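You operate a simulated robot arm through the tools that you are given. There is no shell and no other tool. Be economical: measure what you need, move in short steps, check, and stop when the job is done.

You run a simulated two-armed robot. Do the job below in one go: nothing can be reset, and whatever is moved stays where it is left.

Task
Carry the orange parts tray with both arms and set it on the top of the skid table.

It is judged by the outcome, as a careful person would: the job done as asked, and still so three seconds after it is handed in. It fails if anything else is knocked over, pushed out of place, dropped, spilled or broken.

Robot
Two 7-joint arms with two-finger parallel grippers on one trunk, on a base that drives. Base frame: it is fixed to the floor where the robot stands at the start and does not move with it; the origin is under the middle of the robot, x ahead of it, y to its left, z up. Units: mm, degrees, N and s.
The left shoulder is at the start at [60, 189, 1178], the right one opposite. With the tool pointing down near the work surface each hand reaches from about 100 to 640 mm from the robot's upright axis, wherever it stands, measured 20 degrees to its own side. Places, roughly: top of the skid table [1200, -2500, 700]. Payload 3.43 kg a hand.
Tool frame (each hand has its own): the origin (TCP) lies between the finger pads and is the grasp point; the fingertips stand 30 mm ahead of it; z points along the fingers, y is the line along which they close. The gripper opens to 94 mm. The fingers are 28 mm wide and 10 mm thick; the gripper's body (50 by 96 mm) begins 55 mm behind the TCP.
Orientation is told as [roll, pitch, yaw] about the base's x, y, z axes, in that order, counted from this pose: with the fingers straight down and closing along the base's y, the tool's x points along the base's -x, its y along +y and its z along -z.

Tools
- The arms move only by the tool apply_moves. It takes "left_motion", "right_motion" or both (then of equal length, played together; a hand with none holds still); each is a list of rows, each an object (a shift or turn left out is 0, a gripper value left out holds the last) with "jaw": the closure in counts, from 0 (fully open) to 255 (shut); "xyz": the shift along the tool's x, y, z in mm, a list of three; "turn": the turn, a rotation vector about the tool's x, y, z in degrees, a list of three. In form: [{"jaw": jaw, "xyz": [dx, dy, dz], "turn": [rx, ry, rz]}, ...]. A call has 1 to 8 rows; each row shifts and turns the commanded pose from where the row before left it, along the tool's axes as they then stand. Rows are played at 5 a second. More than 50 mm and 8.6 degrees between two rows, or a gripper value outside its range, and nothing of the call is played. A pose out of reach is approached as far as the arm can. The call stops where the force on the tool passes 40 N (or 10 N more than at its start, if that is more) or the arm is blocked; 0.2 s more then pass. The fingers move at their own pace (about 153 mm/s each) and stop on an object; they squeeze with about 29 N. The grip force told is the motor's: it shows also when the fingers shut on nothing. Time passes only in rows, and 0.2 s behind the last, so rows that do not move let the fingers close. It gives the time, the measured TCP pose, the force on the tool (base axes), the opening and the grip force at its end, in the units of the frame above (readings bear some noise), with the torque about the TCP (base axes, N m) and any sound that the robot's microphone picked up, and new pictures: "show" is both (left out), scene, wrist or none (wrist: the cameras of the hands that moved).
- Cameras (640 x 400 px; columns grow to the right, rows downward): "scene" is now at [6.2, 32.4, 1721.5]; the picture's right is [0.43, -0.90, 0.00], its down [-0.74, -0.35, -0.57] and it looks along [0.52, 0.25, -0.82] (base axes); focal length 260 px, centre (320, 200). "left" rides on the left gripper at [76, -14, -102] in its tool frame; the picture's right is [0.18, 0.98, 0.00], its down [-0.75, 0.14, -0.64] and it looks along [-0.63, 0.12, 0.77] (tool axes); focal length 243 px, centre (320, 200). "right" rides on the right gripper at [76, 14, -102] in its tool frame; the picture's right is [-0.18, 0.98, 0.00], its down [-0.75, -0.14, -0.64] and it looks along [-0.63, -0.12, 0.77] (tool axes); focal length 243 px, centre (320, 200). There is no depth. A picture from a camera that has moved, and an enlarged one, comes with that camera's place and axes in the base frame and with its lens.
- raise_lower(by): slides the trunk up (or, below 0, down) by that many mm; the arms and the scene camera ride with it, the base frame stays. It gives what a move gives, with no picture.
- base_move(legs): drives the robot by 1 to 6 legs, each [ahead, left, turn to the left] in mm, mm and degrees, along the robot's own axes; the way and the turn of a leg run together, so that a leg with both is an arc; at most 1500 mm and 180 degrees a leg. The arms and the cameras ride along, it lands a little off, and it stops where it bumps. It gives what a move gives, and a new picture of the scene camera.
- head_to(pan, tilt): turns the head with the scene camera to pan (to the left, within 86 degrees either way) and tilt (down, from -29 to 69), counted from straight ahead of the robot. It gives what a move gives, and a new picture of the scene camera.
- inspect(camera, box): a new picture of the part [left, top, right, bottom] of that camera's present view, enlarged. No time passes.
- close_job(): hands the job in; it is judged then, once.

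Work in short steps. Places have to be worked out from the pictures, the camera data and where the tool is seen: move nearer, look again, correct. Check each grasp and each placing, and mend what went wrong. You have 120 turns and 260 pictures in all, those below and enlarged ones among them. Open the grippers and draw the arms clear of the work before you hand the job in, unless the task says otherwise; then end with one line.

The tools are called after ">>>" by a JSON object that holds its "fn" and its "kwargs". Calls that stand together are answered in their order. apply_moves: Moves the arms, as the interface text tells. Its arguments: {"type":"object","properties":{"left_motion":{"type":"array","items":{"type":"object","properties":{"jaw":{"type":"number"},"xyz":{"type":"array","items":{"type":"number"}},"turn":{"type":"array","items":{"type":"number"}}}}},"right_motion":{"type":"array","items":{"type":"object","properties":{"jaw":{"type":"number"},"xyz":{"type":"array","items":{"type":"number"}},"turn":{"type":"array","items":{"type":"number"}}}}},"show":{"type":"string","enum":["both","scene","wrist","none"]}},"required":[]} The other tools are called the same way: raise_lower (by) slides the trunk up or down; base_move (legs) drives the base; head_to (pan, tilt) turns the head that bears the scene camera; inspect (camera, box) takes an enlarged picture of a part of a camera's view; close_job () hands the job in.

At the start:

```text
time_s: 0.0
left_tcp_pos: [419.3, 332.1, 1114.7]
left_ee_rot: [0.0, -0.1, -0.1]
left_wrist_force: [0.7, -0.4, 0.3]
left_ft_torque: [0.02, 0.01, 0.02]
left_finger_gap: 93.9
left_grip_force: 0.1
right_tcp_pos: [284.9, -6.3, 1135.7]
right_ee_rot: [0.0, 0.0, 0.0]
right_wrist_force: [0.7, -0.8, -0.7]
right_ft_torque: [0.01, 0.01, 0.01]
right_finger_gap: 94.0
right_grip_force: 0.1
trunk travel left (down, up): [-850.0, 140.0]
robot x, y, heading: [0.7, -0.1, -0.1]
head pan, tilt: [25.5, 55.0]
```

scene: 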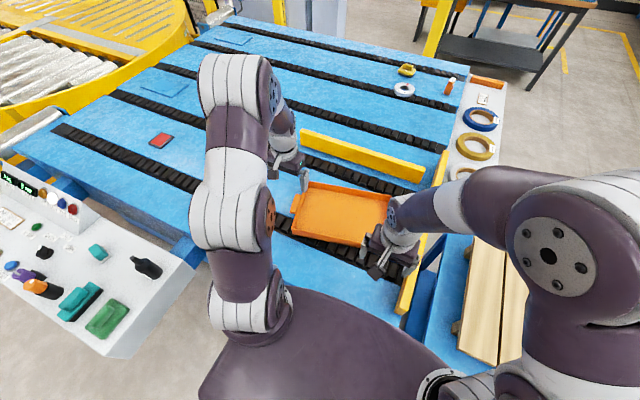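
right: 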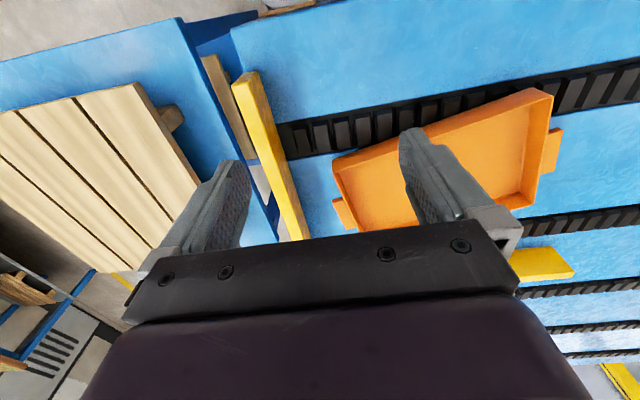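
left: 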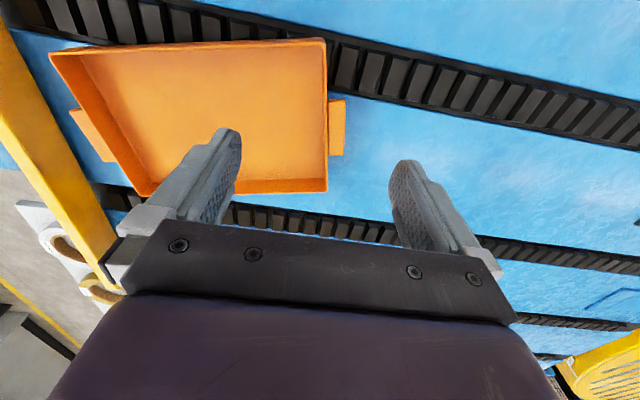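

I'll start by looking closer at the tray and its handles.

>>> {"fn": "inspect", "kwargs": {"camera": "scene", "box": [240, 110, 480, 290]}}

>>> {"fn": "inspect", "kwargs": {"camera": "left", "box": [0, 0, 400, 250]}}

>>> {"fn": "inspect", "kwargs": {"camera": "right", "box": [200, 40, 640, 300]}}

```text
2.22 times, centred on (360, 200) of scene
camera zoom: at [6.2, 32.4, 1721.5], right [0.43, -0.9, 0.0], down [-0.74, -0.35, -0.57], along [0.52, 0.25, -0.82], focal length 579 px, centre (231, 200)
```

zoom: 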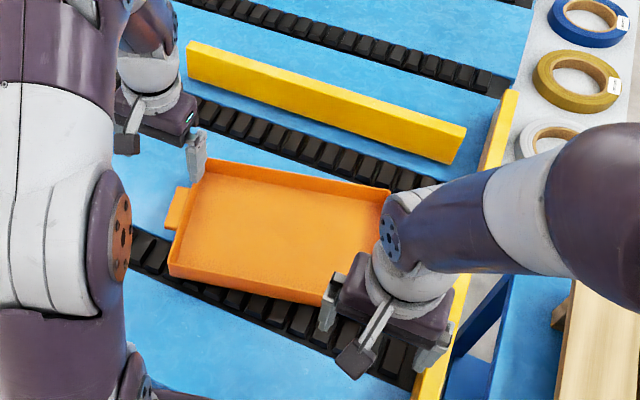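

```text
1.60 times, centred on (200, 125) of left
camera zoom: at [341.3, 318.3, 1217.5], right [-0.18, 0.98, 0.0], down [0.75, 0.14, 0.64], along [0.63, 0.12, -0.77], focal length 388 px, centre (512, 320)
```

zoom: 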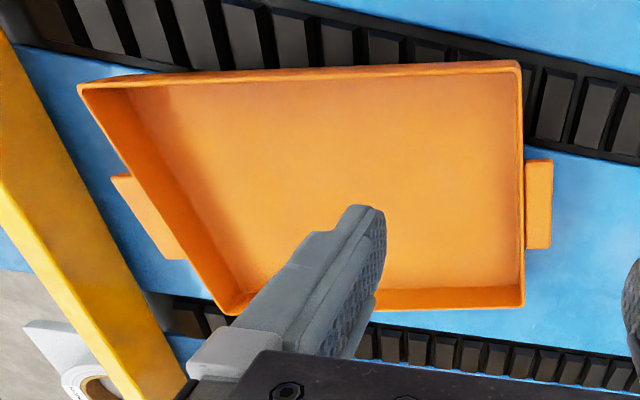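

```text
1.45 times, centred on (420, 170) of right
camera zoom: at [208.9, 8.5, 1239.9], right [0.18, 0.98, 0.0], down [0.75, -0.14, 0.64], along [0.63, -0.12, -0.77], focal length 353 px, centre (174, 244)
```

zoom: 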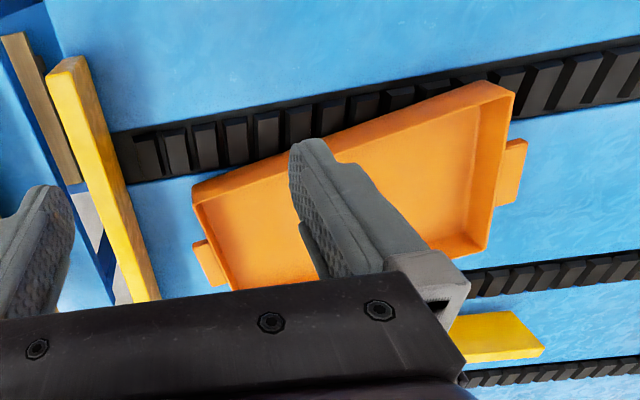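

The tabs seem to be at about (490, 376, 845) and (570, -4, 850), tray yawed about +12°. I'll bring both hands lower for a closer look at tabs and rim.

>>> {"fn": "apply_moves", "kwargs": {"left_motion": [{"xyz": [30, 15, 40], "turn": [0, 0, -4]}, {"xyz": [30, 15, 40], "turn": [0, 0, -4]}, {"xyz": [20, 15, 40], "turn": [0, 0, -4]}, {"xyz": [0, 0, 30]}], "right_motion": [{"xyz": [-40, -15, 40], "turn": [0, 0, -4]}, {"xyz": [-40, -15, 40], "turn": [0, 0, -4]}, {"xyz": [-40, -15, 40], "turn": [0, 0, -4]}, {"xyz": [0, 0, 20]}]}}

```text
refused: row 1 steps farther than a row can; nothing moved
```

The row was slightly too long; I'll use shorter steps.

>>> {"fn": "apply_moves", "kwargs": {"left_motion": [{"xyz": [25, 10, 35], "turn": [0, 0, -4]}, {"xyz": [25, 10, 35], "turn": [0, 0, -4]}, {"xyz": [20, 10, 35], "turn": [0, 0, -4]}, {"xyz": [0, 10, 35]}], "right_motion": [{"xyz": [-30, -15, 30], "turn": [0, 0, -4]}, {"xyz": [-30, -15, 30], "turn": [0, 0, -4]}, {"xyz": [-30, -15, 30], "turn": [0, 0, -4]}, {"xyz": [-30, 0, 30]}]}}

```text
time_s: 1.0
left_tcp_pos: [348.1, 369.6, 973.6]
left_ee_rot: [-0.1, 0.1, 12.0]
left_wrist_force: [-0.9, -0.1, -0.3]
left_ft_torque: [0.01, 0.0, 0.01]
left_finger_gap: 94.1
left_grip_force: 0.0
right_tcp_pos: [411.8, -39.1, 1015.2]
right_ee_rot: [-0.1, 0.0, 12.0]
right_wrist_force: [0.1, 0.6, 0.3]
right_ft_torque: [-0.01, 0.03, -0.03]
right_finger_gap: 94.1
right_grip_force: 0.2
trunk travel left (down, up): [-850.0, 140.0]
robot x, y, heading: [-0.5, -1.7, 0.2]
head pan, tilt: [25.5, 55.0]
camera scene: at [10.1, 34.6, 1721.5], right [0.43, -0.9, 0.0], down [-0.74, -0.35, -0.57], along [0.52, 0.25, -0.82], focal length 260 px, centre (320, 200)
camera right: at [333.4, -39.9, 1118.6], right [-0.02, 1.0, 0.0], down [0.77, 0.02, 0.64], along [0.64, 0.01, -0.77], focal length 243 px, centre (320, 200)
camera left: at [274.0, 339.6, 1075.4], right [-0.38, 0.92, 0.0], down [0.71, 0.3, 0.64], along [0.59, 0.25, -0.77], focal length 243 px, centre (320, 200)
```

scene: 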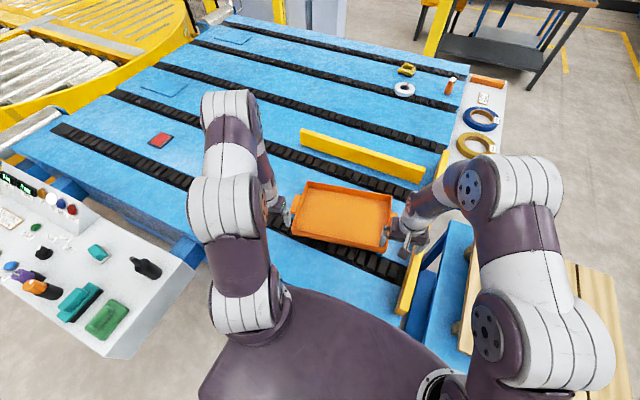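
right: 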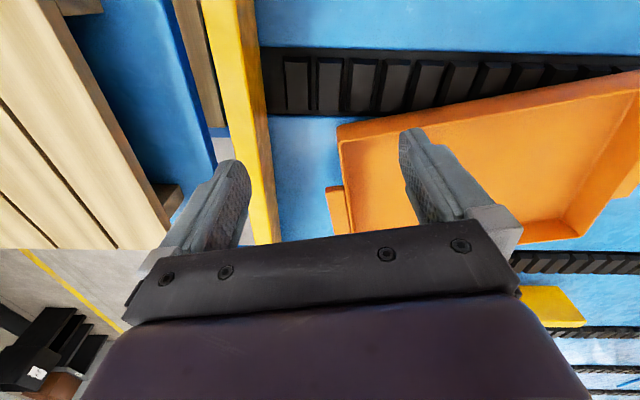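
left: 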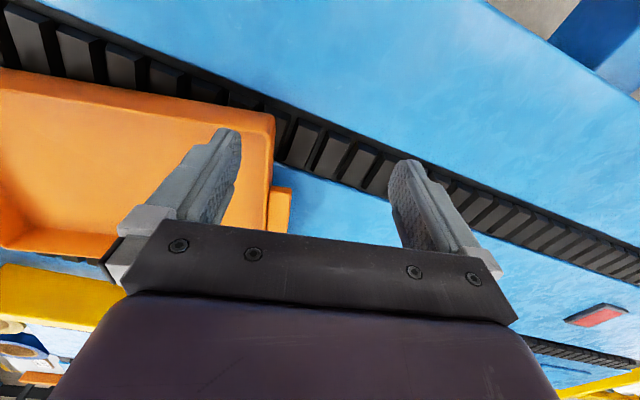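

Zooming in on both tabs to judge their height and thickness.

>>> {"fn": "inspect", "kwargs": {"camera": "left", "box": [200, 90, 360, 240]}}

>>> {"fn": "inspect", "kwargs": {"camera": "right", "box": [250, 100, 410, 250]}}

>>> {"fn": "inspect", "kwargs": {"camera": "scene", "box": [260, 150, 440, 270]}}

```text
2.67 times, centred on (280, 165) of left
camera zoom: at [274.0, 339.6, 1075.4], right [-0.38, 0.92, 0.0], down [0.71, 0.3, 0.64], along [0.59, 0.25, -0.77], focal length 647 px, centre (427, 293)
```

zoom: 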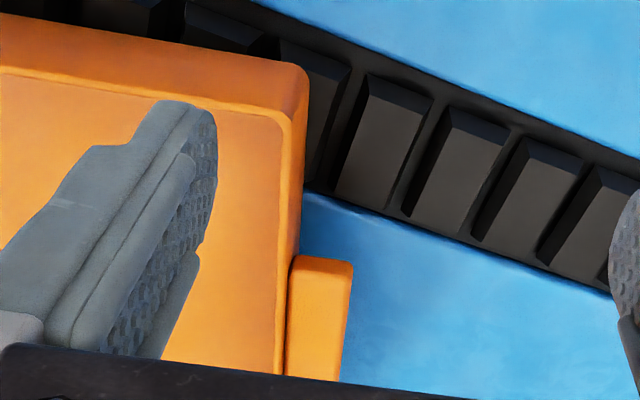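

```text
2.67 times, centred on (330, 175) of right
camera zoom: at [333.4, -39.9, 1118.6], right [-0.02, 1.0, 0.0], down [0.77, 0.02, 0.64], along [0.64, 0.01, -0.77], focal length 647 px, centre (293, 267)
```

zoom: 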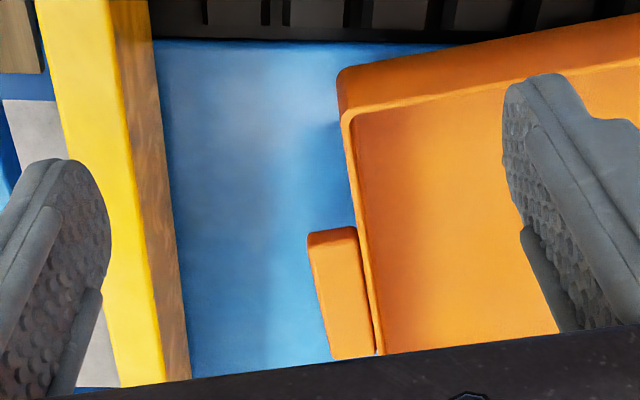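

```text
3.33 times, centred on (350, 210) of scene
camera zoom: at [10.1, 34.6, 1721.5], right [0.43, -0.9, 0.0], down [-0.74, -0.35, -0.57], along [0.52, 0.25, -0.82], focal length 868 px, centre (220, 167)
```

zoom: 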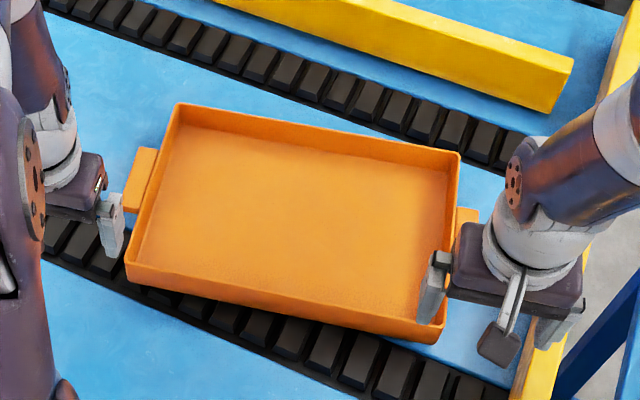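

Triangulating gives tab tops at z≈843, grip centres (wall + tab straddled) around L (496, 373) and R (580, -2), yaw ≈12.5°. I'll hover above these to check reach and alignment.

>>> {"fn": "apply_moves", "kwargs": {"left_motion": [{"xyz": [-29, -5.6, 10.8]}, {"xyz": [-29, -5.6, 10.8]}, {"xyz": [-29, -5.6, 10.8]}, {"xyz": [-29, -5.6, 10.8]}, {"xyz": [-29, -5.6, 10.8]}, {}], "right_motion": [{"xyz": [-34.4, 0.3, 19]}, {"xyz": [-34.4, 0.3, 19]}, {"xyz": [-34.4, 0.3, 19]}, {"xyz": [-34.4, 0.3, 19]}, {"xyz": [-34.4, 0.3, 19]}, {}]}}

```text
time_s: 2.4
left_tcp_pos: [493.4, 369.8, 921.7]
left_ee_rot: [0.0, -0.1, 12.0]
left_wrist_force: [-0.1, 0.2, 1.0]
left_ft_torque: [-0.01, -0.04, 0.0]
left_finger_gap: 94.1
left_grip_force: 0.2
right_tcp_pos: [573.9, -2.3, 921.6]
right_ee_rot: [0.0, 0.0, 12.0]
right_wrist_force: [-0.2, 1.1, 0.2]
right_ft_torque: [0.0, -0.03, 0.02]
right_finger_gap: 93.8
right_grip_force: 0.1
trunk travel left (down, up): [-850.0, 140.0]
robot x, y, heading: [-1.7, -4.3, -0.2]
head pan, tilt: [25.5, 55.0]
camera scene: at [3.9, 32.0, 1721.5], right [0.43, -0.9, 0.0], down [-0.74, -0.35, -0.57], along [0.52, 0.25, -0.82], focal length 260 px, centre (320, 200)
camera right: at [495.9, -3.5, 1025.0], right [-0.02, 1.0, 0.0], down [0.77, 0.02, 0.64], along [0.64, 0.02, -0.77], focal length 243 px, centre (320, 200)
camera left: at [419.1, 340.5, 1024.5], right [-0.38, 0.92, 0.0], down [0.71, 0.29, 0.64], along [0.59, 0.25, -0.77], focal length 243 px, centre (320, 200)
```

scene: 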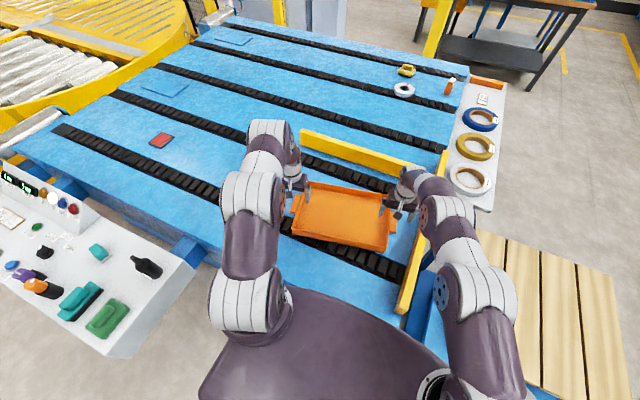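
right: 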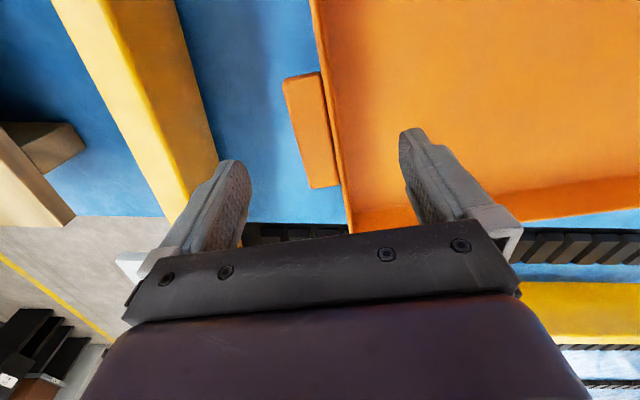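
left: 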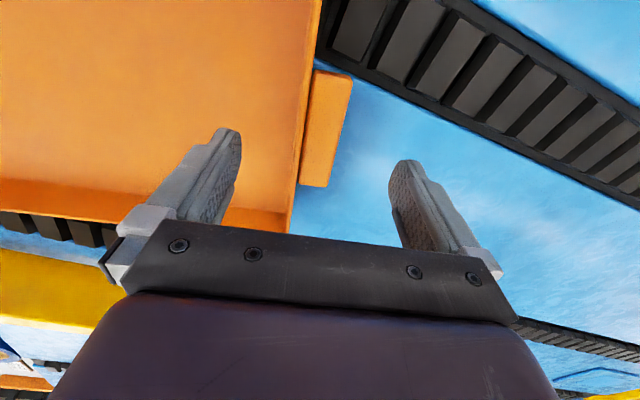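

Both hover poses agree with the tab estimates; refine centring by a few mm and descend to TCP z≈850 straddling tab and wall.

>>> {"fn": "apply_moves", "kwargs": {"left_motion": [{"xyz": [-6, 4.5, 0], "turn": [0, 0, -0.7]}, {"xyz": [0, 0, 18]}, {"xyz": [0, 0, 18]}, {"xyz": [0, 0, 18]}, {"xyz": [0, 0, 18]}, {}], "right_motion": [{"xyz": [-8.8, -1.9, 0], "turn": [0, 0, -0.7]}, {"xyz": [0, 0, 18]}, {"xyz": [0, 0, 18]}, {"xyz": [0, 0, 18]}, {"xyz": [0, 0, 18]}, {}]}}

```text
time_s: 3.8
left_tcp_pos: [497.7, 376.2, 849.4]
left_ee_rot: [0.1, 0.1, 12.8]
left_wrist_force: [0.4, 0.0, -0.3]
left_ft_torque: [-0.05, -0.01, -0.03]
left_finger_gap: 94.0
left_grip_force: 0.2
right_tcp_pos: [579.1, -3.3, 860.2]
right_ee_rot: [0.1, 0.0, 12.7]
right_wrist_force: [-0.6, -0.8, 0.9]
right_ft_torque: [0.0, -0.01, 0.04]
right_finger_gap: 93.9
right_grip_force: 0.0
right hand out of reach, approached as far as the arm can: row 4, 5
trunk travel left (down, up): [-850.0, 140.0]
robot x, y, heading: [-0.6, -1.6, -0.2]
head pan, tilt: [25.5, 55.0]
camera scene: at [6.2, 32.3, 1721.5], right [0.43, -0.9, 0.0], down [-0.74, -0.35, -0.57], along [0.52, 0.25, -0.82], focal length 260 px, centre (320, 200)
camera right: at [500.6, -6.1, 963.3], right [-0.04, 1.0, 0.0], down [0.77, 0.03, 0.64], along [0.64, 0.02, -0.77], focal length 243 px, centre (320, 200)
camera left: at [424.1, 346.2, 951.1], right [-0.4, 0.92, 0.0], down [0.7, 0.3, 0.64], along [0.59, 0.25, -0.77], focal length 243 px, centre (320, 200)
```

scene: 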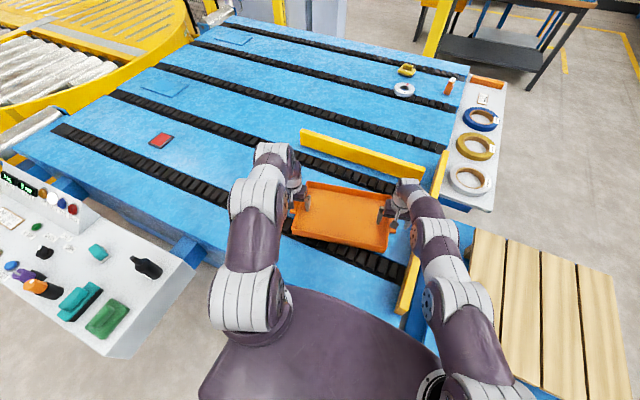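
right: 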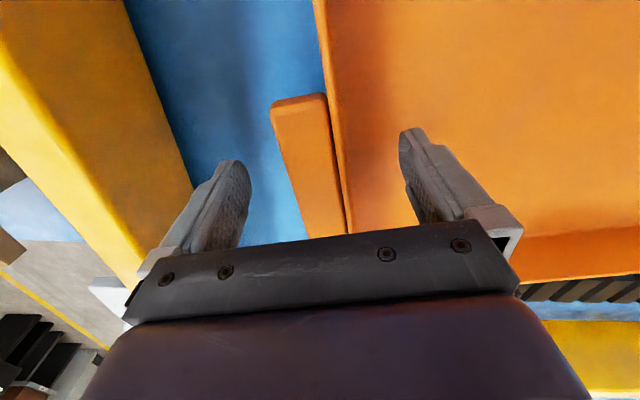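
left: 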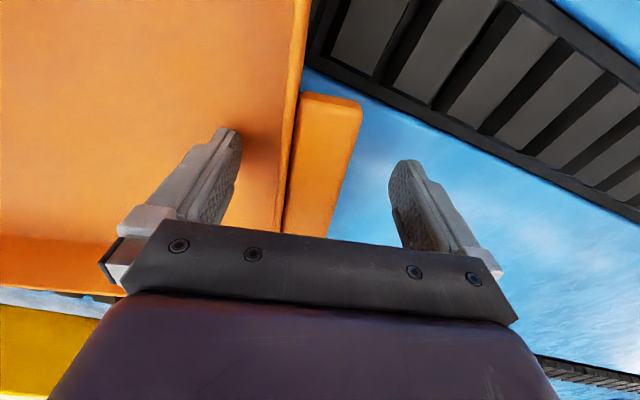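

The right arm is at its reach limit. I'll lift both hands 80 mm, then lower the trunk 80 mm to gain reach.

>>> {"fn": "apply_moves", "kwargs": {"left_motion": [{"xyz": [0, 0, -27]}, {"xyz": [0, 0, -27]}, {"xyz": [0, 0, -26]}, {}], "right_motion": [{"xyz": [0, 0, -27]}, {"xyz": [0, 0, -27]}, {"xyz": [0, 0, -26]}, {}], "show": "none"}}

>>> {"fn": "raise_lower", "kwargs": {"by": -80}}

>>> {"fn": "apply_moves", "kwargs": {"left_motion": [{}, {}], "right_motion": [{}, {}]}}

```text
time_s: 4.8
left_tcp_pos: [496.6, 377.5, 927.9]
left_ee_rot: [-0.1, -0.1, 12.6]
left_wrist_force: [0.6, 0.4, 0.0]
left_ft_torque: [-0.01, -0.01, -0.06]
left_finger_gap: 94.0
left_grip_force: 0.1
right_tcp_pos: [579.5, -3.4, 941.6]
right_ee_rot: [0.0, 0.1, 12.7]
right_wrist_force: [-0.2, -0.3, -0.3]
right_ft_torque: [0.02, 0.03, -0.05]
right_finger_gap: 94.1
right_grip_force: 0.0
trunk travel left (down, up): [-850.0, 140.0]
robot x, y, heading: [0.0, 3.1, -0.1]
head pan, tilt: [25.5, 55.0]
```

```text
time_s: 6.0
left_tcp_pos: [496.1, 376.7, 849.6]
left_ee_rot: [0.0, 0.1, 12.6]
left_wrist_force: [0.5, 0.0, -1.1]
left_ft_torque: [0.01, 0.0, -0.01]
left_finger_gap: 94.2
left_grip_force: 0.0
right_tcp_pos: [578.7, -3.8, 860.8]
right_ee_rot: [0.0, -0.1, 12.8]
right_wrist_force: [-0.1, 1.3, -0.7]
right_ft_torque: [-0.02, 0.01, 0.0]
right_finger_gap: 93.9
right_grip_force: 0.0
trunk travel left (down, up): [-770.0, 220.0]
robot x, y, heading: [3.8, 1.4, -0.2]
head pan, tilt: [25.5, 55.0]
```

```text
time_s: 6.6
left_tcp_pos: [494.4, 377.5, 848.5]
left_ee_rot: [0.1, 0.0, 12.6]
left_wrist_force: [-0.4, -0.4, 0.4]
left_ft_torque: [0.0, -0.01, 0.04]
left_finger_gap: 94.0
left_grip_force: 0.0
right_tcp_pos: [578.3, -4.1, 861.2]
right_ee_rot: [0.1, -0.1, 12.7]
right_wrist_force: [-0.4, -1.3, 0.7]
right_ft_torque: [0.02, 0.04, 0.0]
right_finger_gap: 93.8
right_grip_force: 0.0
trunk travel left (down, up): [-770.0, 220.0]
robot x, y, heading: [0.0, -1.6, 0.1]
head pan, tilt: [25.5, 55.0]
camera scene: at [6.2, 32.4, 1641.5], right [0.43, -0.9, 0.0], down [-0.74, -0.35, -0.57], along [0.52, 0.25, -0.82], focal length 260 px, centre (320, 200)
camera right: at [500.6, -6.0, 963.9], right [-0.04, 1.0, 0.0], down [0.77, 0.03, 0.64], along [0.64, 0.02, -0.77], focal length 243 px, centre (320, 200)
camera left: at [422.8, 346.8, 950.9], right [-0.4, 0.92, 0.0], down [0.7, 0.3, 0.64], along [0.59, 0.25, -0.77], focal length 243 px, centre (320, 200)
```

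scene: 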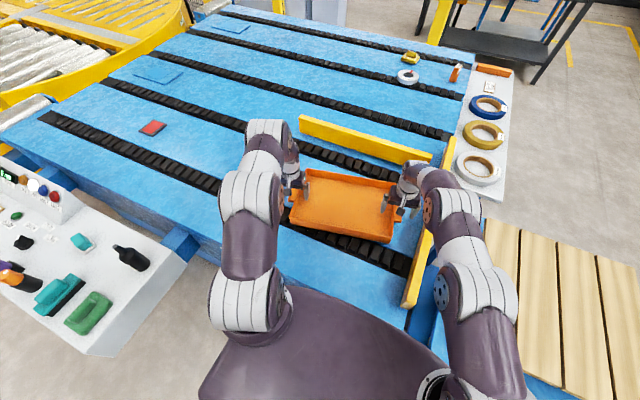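
right: 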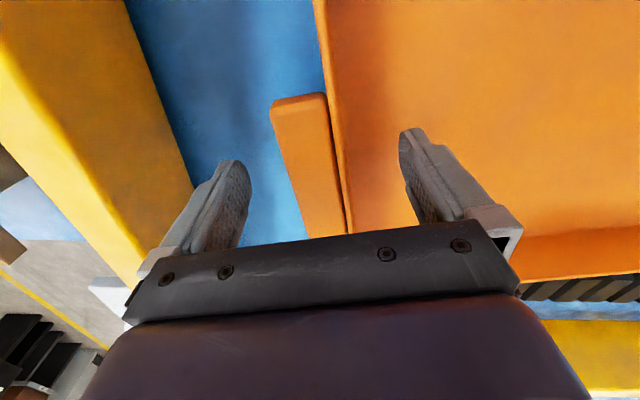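
left: 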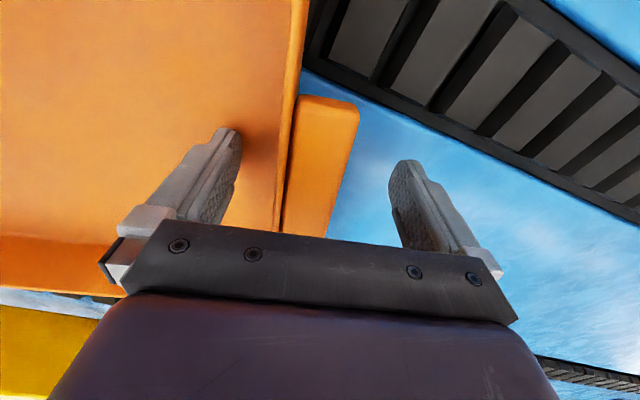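

Now within reach. Lower the right hand ~11 mm to match, then close both grippers.

>>> {"fn": "apply_moves", "kwargs": {"left_motion": [{}, {"xyz": [-2, 0, 0]}, {}], "right_motion": [{"xyz": [-4, 0, 6]}, {"xyz": [0, 0, 6]}, {}], "show": "none"}}

>>> {"fn": "apply_moves", "kwargs": {"left_motion": [{"jaw": 80}, {"jaw": 140}, {"jaw": 255}, {}, {}], "right_motion": [{"jaw": 80}, {"jaw": 140}, {"jaw": 255}, {}, {}]}}

```text
time_s: 7.4
left_tcp_pos: [497.5, 377.9, 847.1]
left_ee_rot: [0.0, 0.0, 12.8]
left_wrist_force: [0.2, -0.5, 0.3]
left_ft_torque: [-0.02, 0.0, 0.0]
left_finger_gap: 93.7
left_grip_force: 0.0
right_tcp_pos: [582.6, -4.4, 848.7]
right_ee_rot: [0.0, 0.0, 12.7]
right_wrist_force: [0.4, -0.1, 0.1]
right_ft_torque: [0.03, 0.02, -0.01]
right_finger_gap: 94.4
right_grip_force: 0.1
trunk travel left (down, up): [-770.0, 220.0]
robot x, y, heading: [-2.0, 0.6, -0.1]
head pan, tilt: [25.5, 55.0]
```

```text
time_s: 8.3
left_tcp_pos: [498.8, 375.6, 848.5]
left_ee_rot: [0.0, 0.0, 12.5]
left_wrist_force: [0.2, -1.4, 3.0]
left_ft_torque: [0.22, 0.06, 0.06]
left_finger_gap: 36.2
left_grip_force: 28.9
right_tcp_pos: [580.6, 0.8, 849.1]
right_ee_rot: [0.2, -0.1, 12.8]
right_wrist_force: [0.1, 0.9, -0.1]
right_ft_torque: [-0.03, 0.17, -0.23]
right_finger_gap: 36.4
right_grip_force: 29.1
trunk travel left (down, up): [-770.0, 220.0]
robot x, y, heading: [0.7, 2.5, -0.2]
head pan, tilt: [25.5, 55.0]
stopped in row 4 (left hand): the force on the tool passed its limit (the readings are from after the stop); the commanded pose is now the measured one
camera scene: at [6.2, 32.1, 1641.5], right [0.43, -0.9, 0.0], down [-0.74, -0.35, -0.57], along [0.52, 0.25, -0.82], focal length 260 px, centre (320, 200)
camera right: at [503.0, -2.9, 952.6], right [-0.04, 1.0, 0.0], down [0.77, 0.03, 0.64], along [0.64, 0.03, -0.77], focal length 243 px, centre (320, 200)
camera left: at [425.2, 344.9, 951.2], right [-0.39, 0.92, 0.0], down [0.71, 0.3, 0.64], along [0.59, 0.25, -0.77], focal length 243 px, centre (320, 200)
```

scene: 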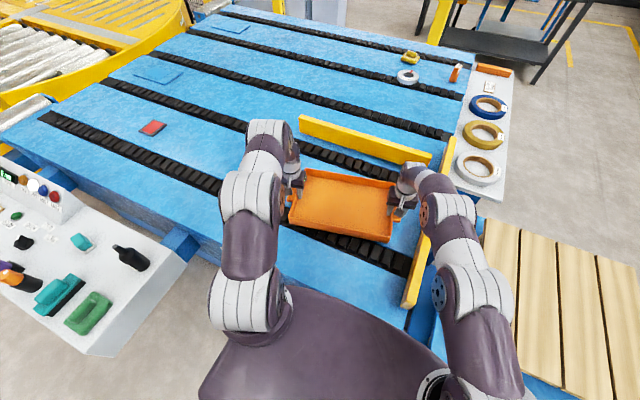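
right: 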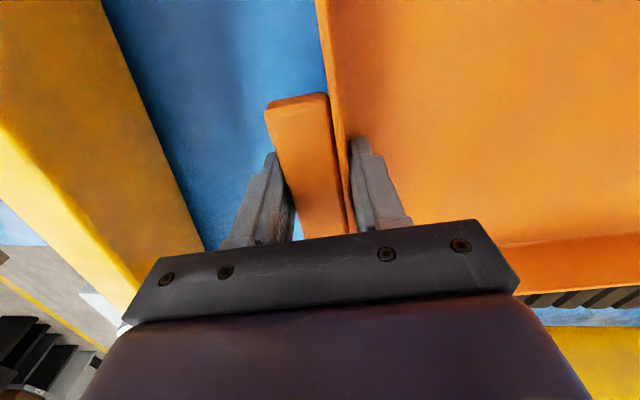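
left: 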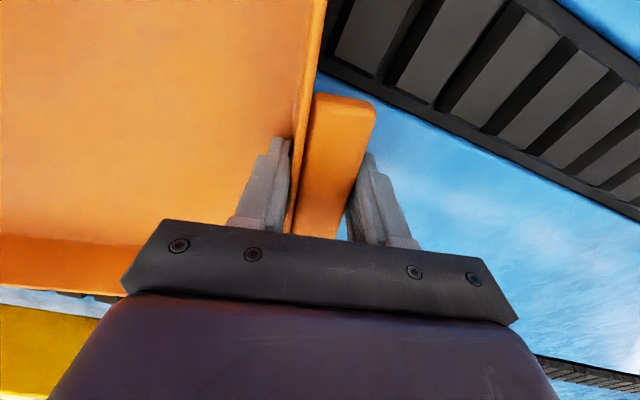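

Both grips hold at 36 mm. Lift with the trunk, which moves both hands evenly, a little first.

>>> {"fn": "raise_lower", "kwargs": {"by": 30}}

>>> {"fn": "apply_moves", "kwargs": {"left_motion": [{}], "right_motion": [{}]}}

```text
time_s: 9.1
left_tcp_pos: [497.7, 375.7, 877.1]
left_ee_rot: [-0.3, 0.1, 12.6]
left_wrist_force: [0.3, -2.5, -1.3]
left_ft_torque: [0.07, -0.22, -0.08]
left_finger_gap: 36.6
left_grip_force: 28.7
right_tcp_pos: [581.4, 0.5, 878.1]
right_ee_rot: [0.2, -0.1, 12.8]
right_wrist_force: [0.1, 2.4, -3.8]
right_ft_torque: [-0.23, 0.15, -0.19]
right_finger_gap: 36.2
right_grip_force: 28.7
trunk travel left (down, up): [-800.0, 190.0]
robot x, y, heading: [-1.2, -0.3, -0.1]
head pan, tilt: [25.5, 55.0]
```

```text
time_s: 9.4
left_tcp_pos: [498.4, 375.4, 877.8]
left_ee_rot: [-0.2, 0.1, 12.6]
left_wrist_force: [-0.1, -2.6, -0.9]
left_ft_torque: [0.06, -0.08, -0.08]
left_finger_gap: 36.3
left_grip_force: 29.5
right_tcp_pos: [581.5, 0.4, 879.1]
right_ee_rot: [0.2, 0.0, 12.8]
right_wrist_force: [1.0, 2.9, -2.2]
right_ft_torque: [-0.16, 0.08, -0.15]
right_finger_gap: 36.0
right_grip_force: 29.3
trunk travel left (down, up): [-800.0, 190.0]
robot x, y, heading: [0.7, -2.9, 0.1]
head pan, tilt: [25.5, 55.0]
camera scene: at [6.5, 32.4, 1671.5], right [0.43, -0.9, 0.0], down [-0.74, -0.35, -0.57], along [0.52, 0.25, -0.82], focal length 260 px, centre (320, 200)
camera right: at [503.2, -2.6, 982.6], right [-0.04, 1.0, 0.0], down [0.77, 0.03, 0.64], along [0.64, 0.03, -0.77], focal length 243 px, centre (320, 200)
camera left: at [425.2, 345.2, 980.9], right [-0.39, 0.92, 0.0], down [0.71, 0.3, 0.64], along [0.59, 0.25, -0.77], focal length 243 px, centre (320, 200)
```

scene: 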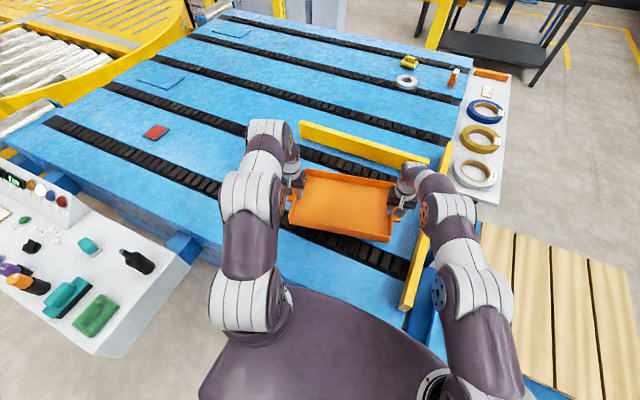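
right: 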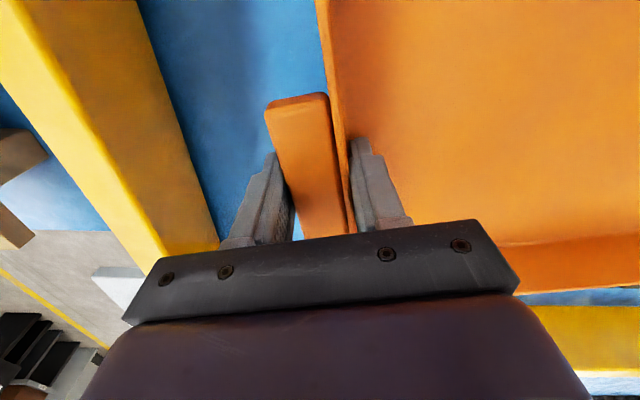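
left: 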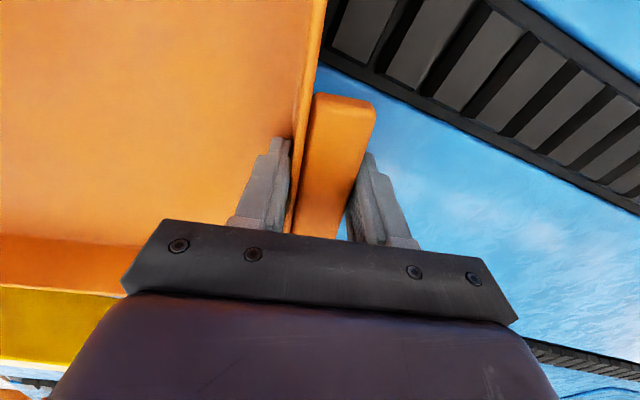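

Tray is lifted firmly and level. Raise further to clear fences, then look right along the route.

>>> {"fn": "raise_lower", "kwargs": {"by": 130}}

>>> {"fn": "head_to", "kwargs": {"pan": -50, "tilt": 20}}

>>> {"fn": "head_to", "kwargs": {"pan": -80, "tilt": 45}}

>>> {"fn": "head_to", "kwargs": {"pan": -40, "tilt": 55}}

```text
time_s: 11.0
left_tcp_pos: [498.6, 376.0, 1007.0]
left_ee_rot: [-0.2, 0.1, 12.6]
left_wrist_force: [0.5, -5.2, -1.3]
left_ft_torque: [0.09, 0.09, -0.07]
left_finger_gap: 36.3
left_grip_force: 28.8
right_tcp_pos: [581.7, 0.7, 1010.2]
right_ee_rot: [0.3, 0.0, 12.8]
right_wrist_force: [0.2, 3.4, -2.0]
right_ft_torque: [-0.03, -0.14, -0.26]
right_finger_gap: 36.4
right_grip_force: 28.7
trunk travel left (down, up): [-930.0, 60.0]
robot x, y, heading: [-2.2, -1.7, 0.4]
head pan, tilt: [25.5, 55.0]
```

```text
time_s: 12.5
left_tcp_pos: [497.5, 375.8, 1007.8]
left_ee_rot: [-0.2, 0.1, 12.6]
left_wrist_force: [0.3, -5.1, -2.4]
left_ft_torque: [0.12, 0.08, -0.12]
left_finger_gap: 36.2
left_grip_force: 28.8
right_tcp_pos: [581.9, 0.1, 1008.0]
right_ee_rot: [0.2, -0.1, 12.8]
right_wrist_force: [0.1, 5.0, -1.8]
right_ft_torque: [-0.12, -0.11, -0.24]
right_finger_gap: 36.2
right_grip_force: 29.3
trunk travel left (down, up): [-930.0, 60.0]
robot x, y, heading: [0.1, 0.5, -0.3]
head pan, tilt: [-50.0, 20.0]
camera scene: at [1.8, -69.7, 1853.6], right [-0.77, -0.64, 0.0], down [-0.22, 0.26, -0.94], along [0.6, -0.72, -0.34], focal length 260 px, centre (320, 200)
```

scene: 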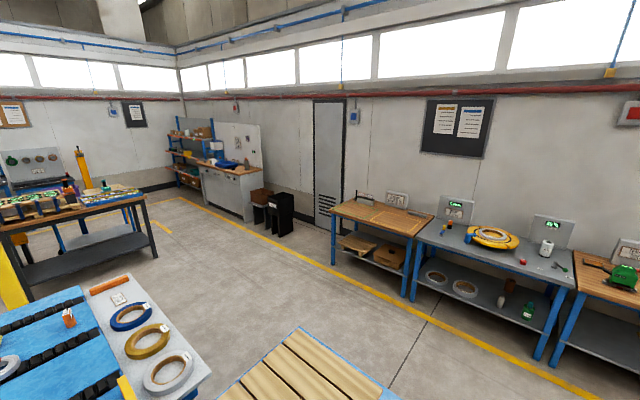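

```text
time_s: 13.5
left_tcp_pos: [498.1, 375.6, 1009.4]
left_ee_rot: [-0.2, 0.1, 12.6]
left_wrist_force: [1.2, -5.4, -1.5]
left_ft_torque: [0.11, 0.03, -0.09]
left_finger_gap: 36.2
left_grip_force: 28.9
right_tcp_pos: [581.3, 0.4, 1009.6]
right_ee_rot: [0.2, 0.0, 12.8]
right_wrist_force: [0.0, 4.4, -1.9]
right_ft_torque: [-0.14, -0.01, -0.26]
right_finger_gap: 36.2
right_grip_force: 28.7
trunk travel left (down, up): [-930.0, 60.0]
robot x, y, heading: [-0.2, -4.6, 0.0]
head pan, tilt: [-80.0, 45.0]
camera scene: at [-43.9, -78.4, 1815.0], right [-0.98, -0.17, 0.0], down [-0.12, 0.7, -0.71], along [0.12, -0.7, -0.71], focal length 260 px, centre (320, 200)
```

scene: 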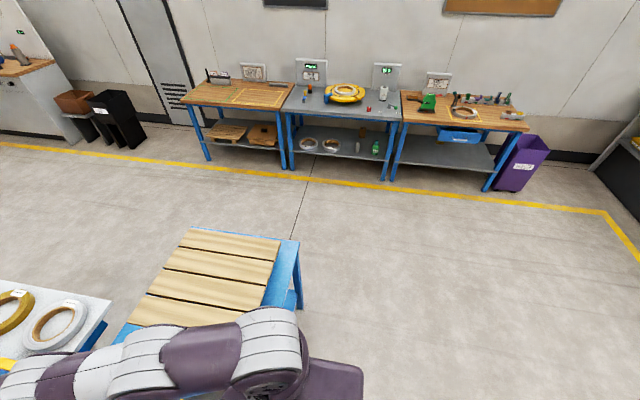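

```text
time_s: 14.5
left_tcp_pos: [497.7, 375.2, 1007.5]
left_ee_rot: [-0.2, 0.1, 12.6]
left_wrist_force: [0.2, -6.6, -0.8]
left_ft_torque: [0.12, 0.01, -0.08]
left_finger_gap: 36.1
left_grip_force: 29.3
right_tcp_pos: [581.7, -0.3, 1008.8]
right_ee_rot: [0.2, 0.0, 12.7]
right_wrist_force: [-1.4, 6.6, -3.0]
right_ft_torque: [-0.13, -0.01, -0.27]
right_finger_gap: 36.4
right_grip_force: 29.3
trunk travel left (down, up): [-930.0, 60.0]
robot x, y, heading: [-3.7, 3.1, 0.1]
head pan, tilt: [-40.0, 55.0]
camera scene: at [-2.9, -44.8, 1801.5], right [-0.64, -0.77, 0.0], down [-0.63, 0.53, -0.57], along [0.44, -0.37, -0.82], focal length 260 px, centre (320, 200)
```

scene: 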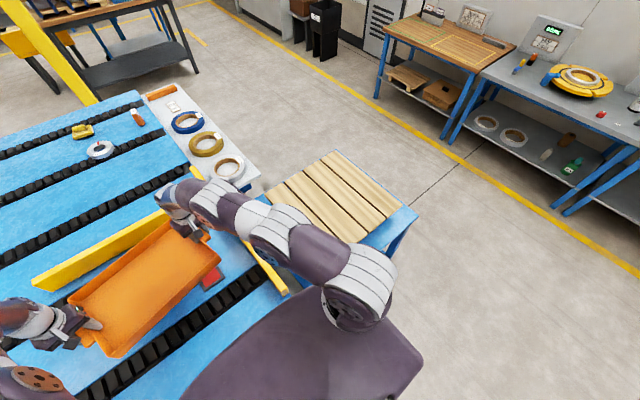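

The stated place projects to (378, 217) in the first head view: the slatted wooden table by the wall. I'll look at it closely.

>>> {"fn": "head_to", "kwargs": {"pan": -62, "tilt": 22}}

>>> {"fn": "inspect", "kwargs": {"camera": "scene", "box": [220, 130, 420, 255]}}

```text
time_s: 15.5
left_tcp_pos: [498.6, 375.2, 1008.2]
left_ee_rot: [-0.2, 0.0, 12.6]
left_wrist_force: [0.6, -6.9, -0.7]
left_ft_torque: [0.1, -0.05, -0.09]
left_finger_gap: 36.4
left_grip_force: 28.8
right_tcp_pos: [580.6, 0.3, 1009.3]
right_ee_rot: [0.2, -0.1, 12.7]
right_wrist_force: [-0.7, 6.7, -2.1]
right_ft_torque: [-0.08, 0.03, -0.27]
right_finger_gap: 36.6
right_grip_force: 29.2
trunk travel left (down, up): [-930.0, 60.0]
robot x, y, heading: [-0.1, 4.6, -0.2]
head pan, tilt: [-62.0, 22.0]
camera scene: at [-14.4, -80.2, 1850.3], right [-0.88, -0.47, 0.0], down [-0.18, 0.33, -0.93], along [0.44, -0.82, -0.38], focal length 260 px, centre (320, 200)
```

scene: 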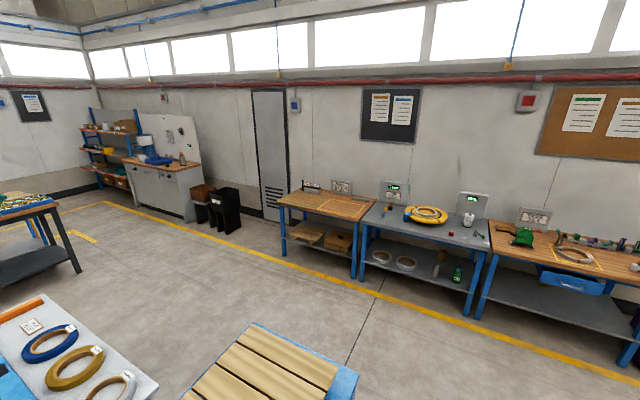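

```text
3.20 times, centred on (320, 192) of scene
camera zoom: at [-14.4, -80.2, 1850.3], right [-0.88, -0.47, 0.0], down [-0.18, 0.33, -0.93], along [0.44, -0.82, -0.38], focal length 834 px, centre (320, 224)
```

zoom: 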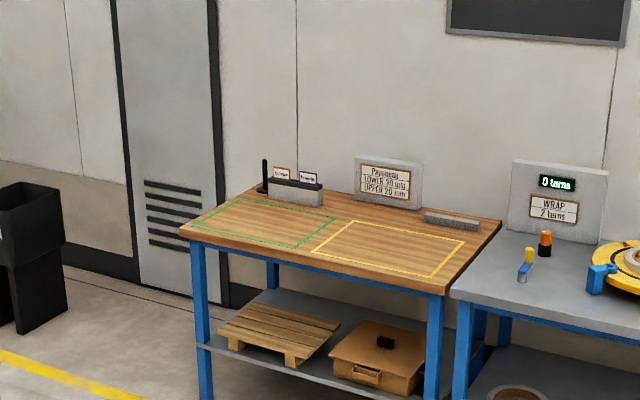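

The slatted bench spans about x 720–1718, y −2262 to −2750. I'll read the sign on it and check the sides and rear before driving.

>>> {"fn": "inspect", "kwargs": {"camera": "scene", "box": [280, 165, 380, 230]}}

>>> {"fn": "head_to", "kwargs": {"pan": -86, "tilt": 25}}

>>> {"fn": "head_to", "kwargs": {"pan": 86, "tilt": 35}}

```text
6.15 times, centred on (330, 198) of scene
camera zoom: at [-14.4, -80.2, 1850.3], right [-0.88, -0.47, 0.0], down [-0.18, 0.33, -0.93], along [0.44, -0.82, -0.38], focal length 1603 px, centre (258, 215)
```

zoom: 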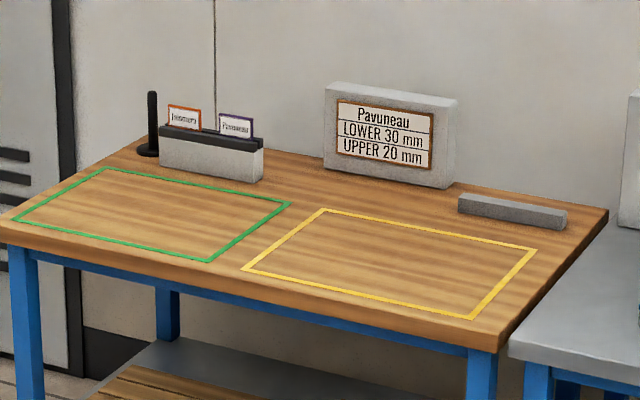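

```text
time_s: 16.4
left_tcp_pos: [498.4, 375.2, 1009.3]
left_ee_rot: [-0.2, 0.1, 12.6]
left_wrist_force: [0.8, -7.0, -1.3]
left_ft_torque: [0.08, 0.0, -0.14]
left_finger_gap: 36.2
left_grip_force: 28.9
right_tcp_pos: [581.0, 1.2, 1010.0]
right_ee_rot: [0.2, 0.0, 12.8]
right_wrist_force: [-0.5, 7.1, -1.8]
right_ft_torque: [-0.1, -0.06, -0.26]
right_finger_gap: 36.2
right_grip_force: 28.9
trunk travel left (down, up): [-930.0, 60.0]
robot x, y, heading: [-0.4, 0.3, 0.1]
head pan, tilt: [-85.9, 25.0]
camera scene: at [-51.5, -90.2, 1845.6], right [-1.0, -0.07, 0.0], down [-0.03, 0.42, -0.91], along [0.06, -0.9, -0.42], focal length 260 px, centre (320, 200)
```

scene: 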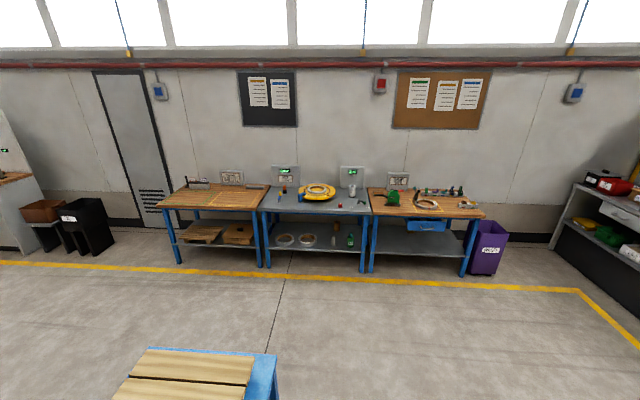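

```text
time_s: 19.0
left_tcp_pos: [498.2, 375.0, 1007.9]
left_ee_rot: [-0.2, 0.1, 12.6]
left_wrist_force: [1.1, -7.5, -1.7]
left_ft_torque: [0.12, 0.02, -0.06]
left_finger_gap: 36.2
left_grip_force: 29.2
right_tcp_pos: [582.2, 0.1, 1009.9]
right_ee_rot: [0.2, 0.1, 12.8]
right_wrist_force: [-1.3, 7.9, -1.5]
right_ft_torque: [-0.11, -0.06, -0.22]
right_finger_gap: 36.3
right_grip_force: 28.8
trunk travel left (down, up): [-930.0, 60.0]
robot x, y, heading: [0.8, 0.1, 0.1]
head pan, tilt: [85.9, 35.0]
camera scene: at [-51.8, 89.5, 1829.8], right [1.0, -0.07, 0.0], down [-0.04, -0.57, -0.82], along [0.06, 0.82, -0.57], focal length 260 px, centre (320, 200)
```

scene: 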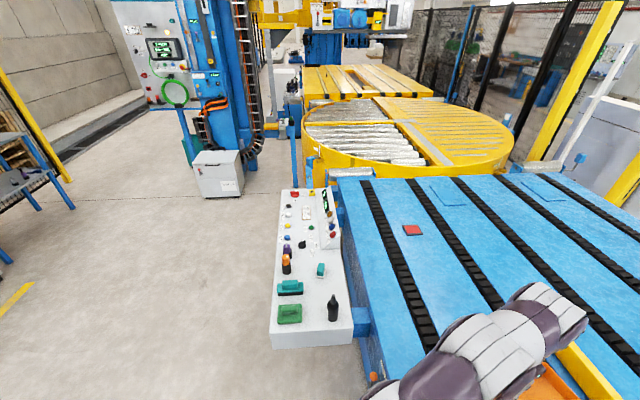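

Rear-sides look open. Note squeeze forces are small and steady. Turn the head forward, then back off 600 mm and turn right.

>>> {"fn": "head_to", "kwargs": {"pan": 0, "tilt": 40}}

>>> {"fn": "base_move", "kwargs": {"legs": [[-600, 0, 0]]}}

```text
time_s: 20.6
left_tcp_pos: [498.2, 374.4, 1008.7]
left_ee_rot: [-0.1, 0.2, 12.6]
left_wrist_force: [0.9, -7.3, -1.7]
left_ft_torque: [0.08, 0.02, -0.05]
left_finger_gap: 36.1
left_grip_force: 29.5
right_tcp_pos: [582.2, 0.7, 1009.4]
right_ee_rot: [0.2, 0.0, 12.8]
right_wrist_force: [-0.7, 7.5, -1.9]
right_ft_torque: [-0.15, 0.01, -0.24]
right_finger_gap: 36.2
right_grip_force: 28.5
trunk travel left (down, up): [-930.0, 60.0]
robot x, y, heading: [0.6, 0.8, -0.2]
head pan, tilt: [0.0, 40.0]
camera scene: at [26.9, 1.7, 1822.2], right [0.0, -1.0, 0.0], down [-0.64, 0.0, -0.77], along [0.77, 0.0, -0.64], focal length 260 px, centre (320, 200)
```

scene: 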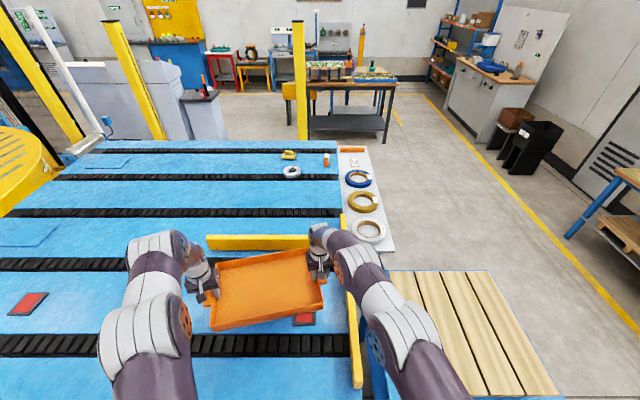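

```text
time_s: 24.0
left_tcp_pos: [-100.7, 376.6, 1008.0]
left_ee_rot: [-0.1, 0.0, 12.7]
left_wrist_force: [0.9, -7.0, -1.3]
left_ft_torque: [0.13, 0.03, -0.04]
left_finger_gap: 36.2
left_grip_force: 29.3
right_tcp_pos: [-16.7, 1.4, 1008.7]
right_ee_rot: [0.3, 0.1, 13.0]
right_wrist_force: [-0.8, 7.0, -2.6]
right_ft_torque: [-0.12, -0.05, -0.22]
right_finger_gap: 36.4
right_grip_force: 28.8
trunk travel left (down, up): [-930.0, 60.0]
robot x, y, heading: [-599.3, -0.3, 0.1]
head pan, tilt: [0.0, 40.0]
camera scene: at [-571.1, 0.5, 1822.1], right [0.0, -1.0, 0.0], down [-0.64, 0.0, -0.77], along [0.77, 0.0, -0.64], focal length 260 px, centre (320, 200)
```

scene: 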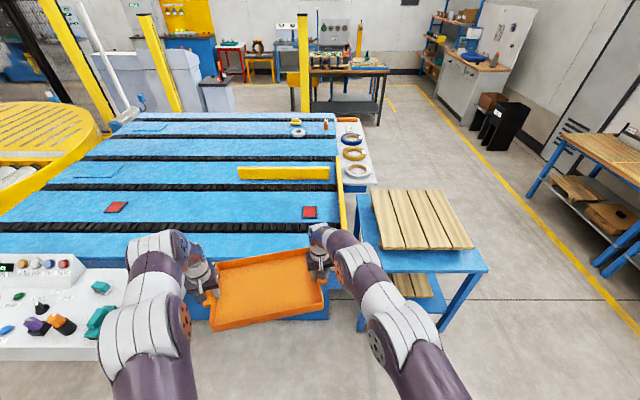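

Clear. Now turn right 90° in place.

>>> {"fn": "base_move", "kwargs": {"legs": [[0, 0, -90]]}}

```text
time_s: 28.2
left_tcp_pos: [-216.4, -494.2, 1007.2]
left_ee_rot: [-0.3, 0.1, -76.5]
left_wrist_force: [-1.0, 1.2, -1.4]
left_ft_torque: [0.07, -0.07, -0.11]
left_finger_gap: 36.6
left_grip_force: 28.9
right_tcp_pos: [-590.3, -582.7, 1009.9]
right_ee_rot: [0.1, -0.1, -76.3]
right_wrist_force: [1.9, -0.1, -1.7]
right_ft_torque: [-0.03, 0.11, -0.24]
right_finger_gap: 36.2
right_grip_force: 29.4
trunk travel left (down, up): [-930.0, 60.0]
robot x, y, heading: [-599.3, -1.1, -89.1]
head pan, tilt: [0.0, 40.0]
camera scene: at [-597.2, -25.8, 1822.2], right [-1.0, -0.02, 0.0], down [-0.01, 0.64, -0.77], along [0.01, -0.77, -0.64], focal length 260 px, centre (320, 200)
```

scene: 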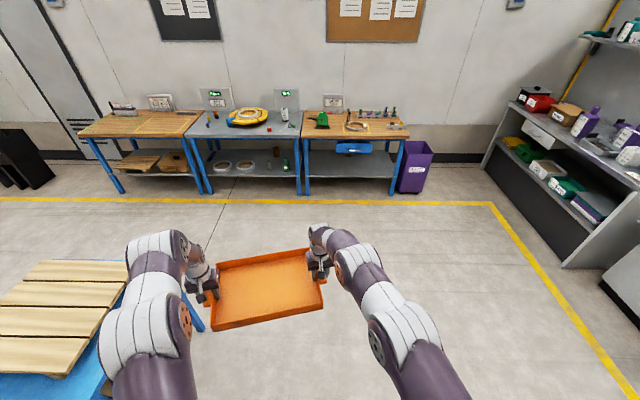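

Floor ahead is clear; drive ahead 1350 mm.

>>> {"fn": "base_move", "kwargs": {"legs": [[1350, 0, -0.9]]}}

>>> {"fn": "head_to", "kwargs": {"pan": 70, "tilt": 45}}

```text
time_s: 34.9
left_tcp_pos: [-216.1, -1849.9, 1007.5]
left_ee_rot: [-0.3, 0.1, -77.5]
left_wrist_force: [-1.3, 0.8, -1.8]
left_ft_torque: [-0.03, -0.07, -0.11]
left_finger_gap: 36.3
left_grip_force: 29.2
right_tcp_pos: [-590.5, -1931.4, 1009.9]
right_ee_rot: [0.2, -0.1, -77.4]
right_wrist_force: [0.5, -0.1, -1.0]
right_ft_torque: [0.0, 0.09, -0.23]
right_finger_gap: 36.3
right_grip_force: 29.0
trunk travel left (down, up): [-930.0, 60.0]
robot x, y, heading: [-588.2, -1352.7, -90.3]
head pan, tilt: [0.0, 40.0]
camera scene: at [-589.0, -1374.8, 1822.2], right [-1.0, 0.0, 0.0], down [0.0, 0.64, -0.77], along [0.0, -0.77, -0.64], focal length 260 px, centre (320, 200)
```

scene: 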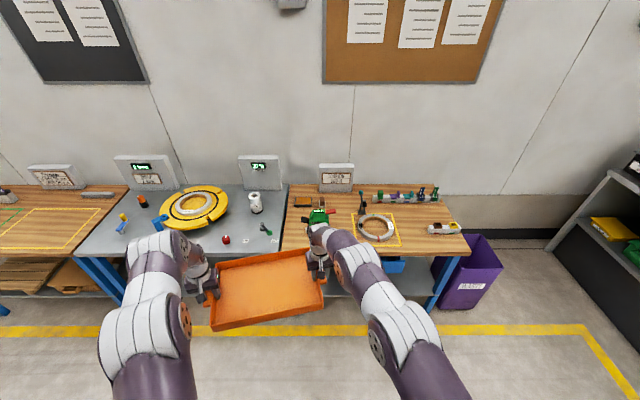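

```text
time_s: 36.3
left_tcp_pos: [-215.7, -1850.7, 1008.3]
left_ee_rot: [-0.2, 0.1, -77.6]
left_wrist_force: [-0.3, 0.9, -0.6]
left_ft_torque: [-0.05, -0.11, -0.07]
left_finger_gap: 36.5
left_grip_force: 28.7
right_tcp_pos: [-591.1, -1932.6, 1009.3]
right_ee_rot: [0.2, 0.1, -77.4]
right_wrist_force: [0.1, -0.6, -2.4]
right_ft_torque: [0.01, 0.12, -0.22]
right_finger_gap: 36.2
right_grip_force: 29.3
trunk travel left (down, up): [-930.0, 60.0]
robot x, y, heading: [-588.7, -1352.1, -90.2]
head pan, tilt: [70.0, 45.0]
camera scene: at [-512.4, -1318.5, 1814.9], right [-0.34, -0.94, 0.0], down [-0.66, 0.24, -0.71], along [0.66, -0.24, -0.71], focal length 260 px, centre (320, 200)
```

scene: 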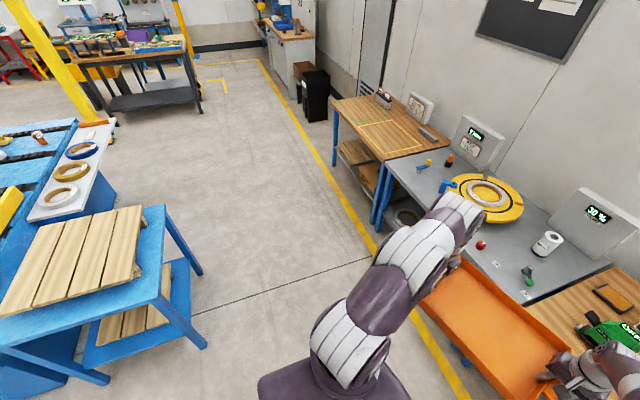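

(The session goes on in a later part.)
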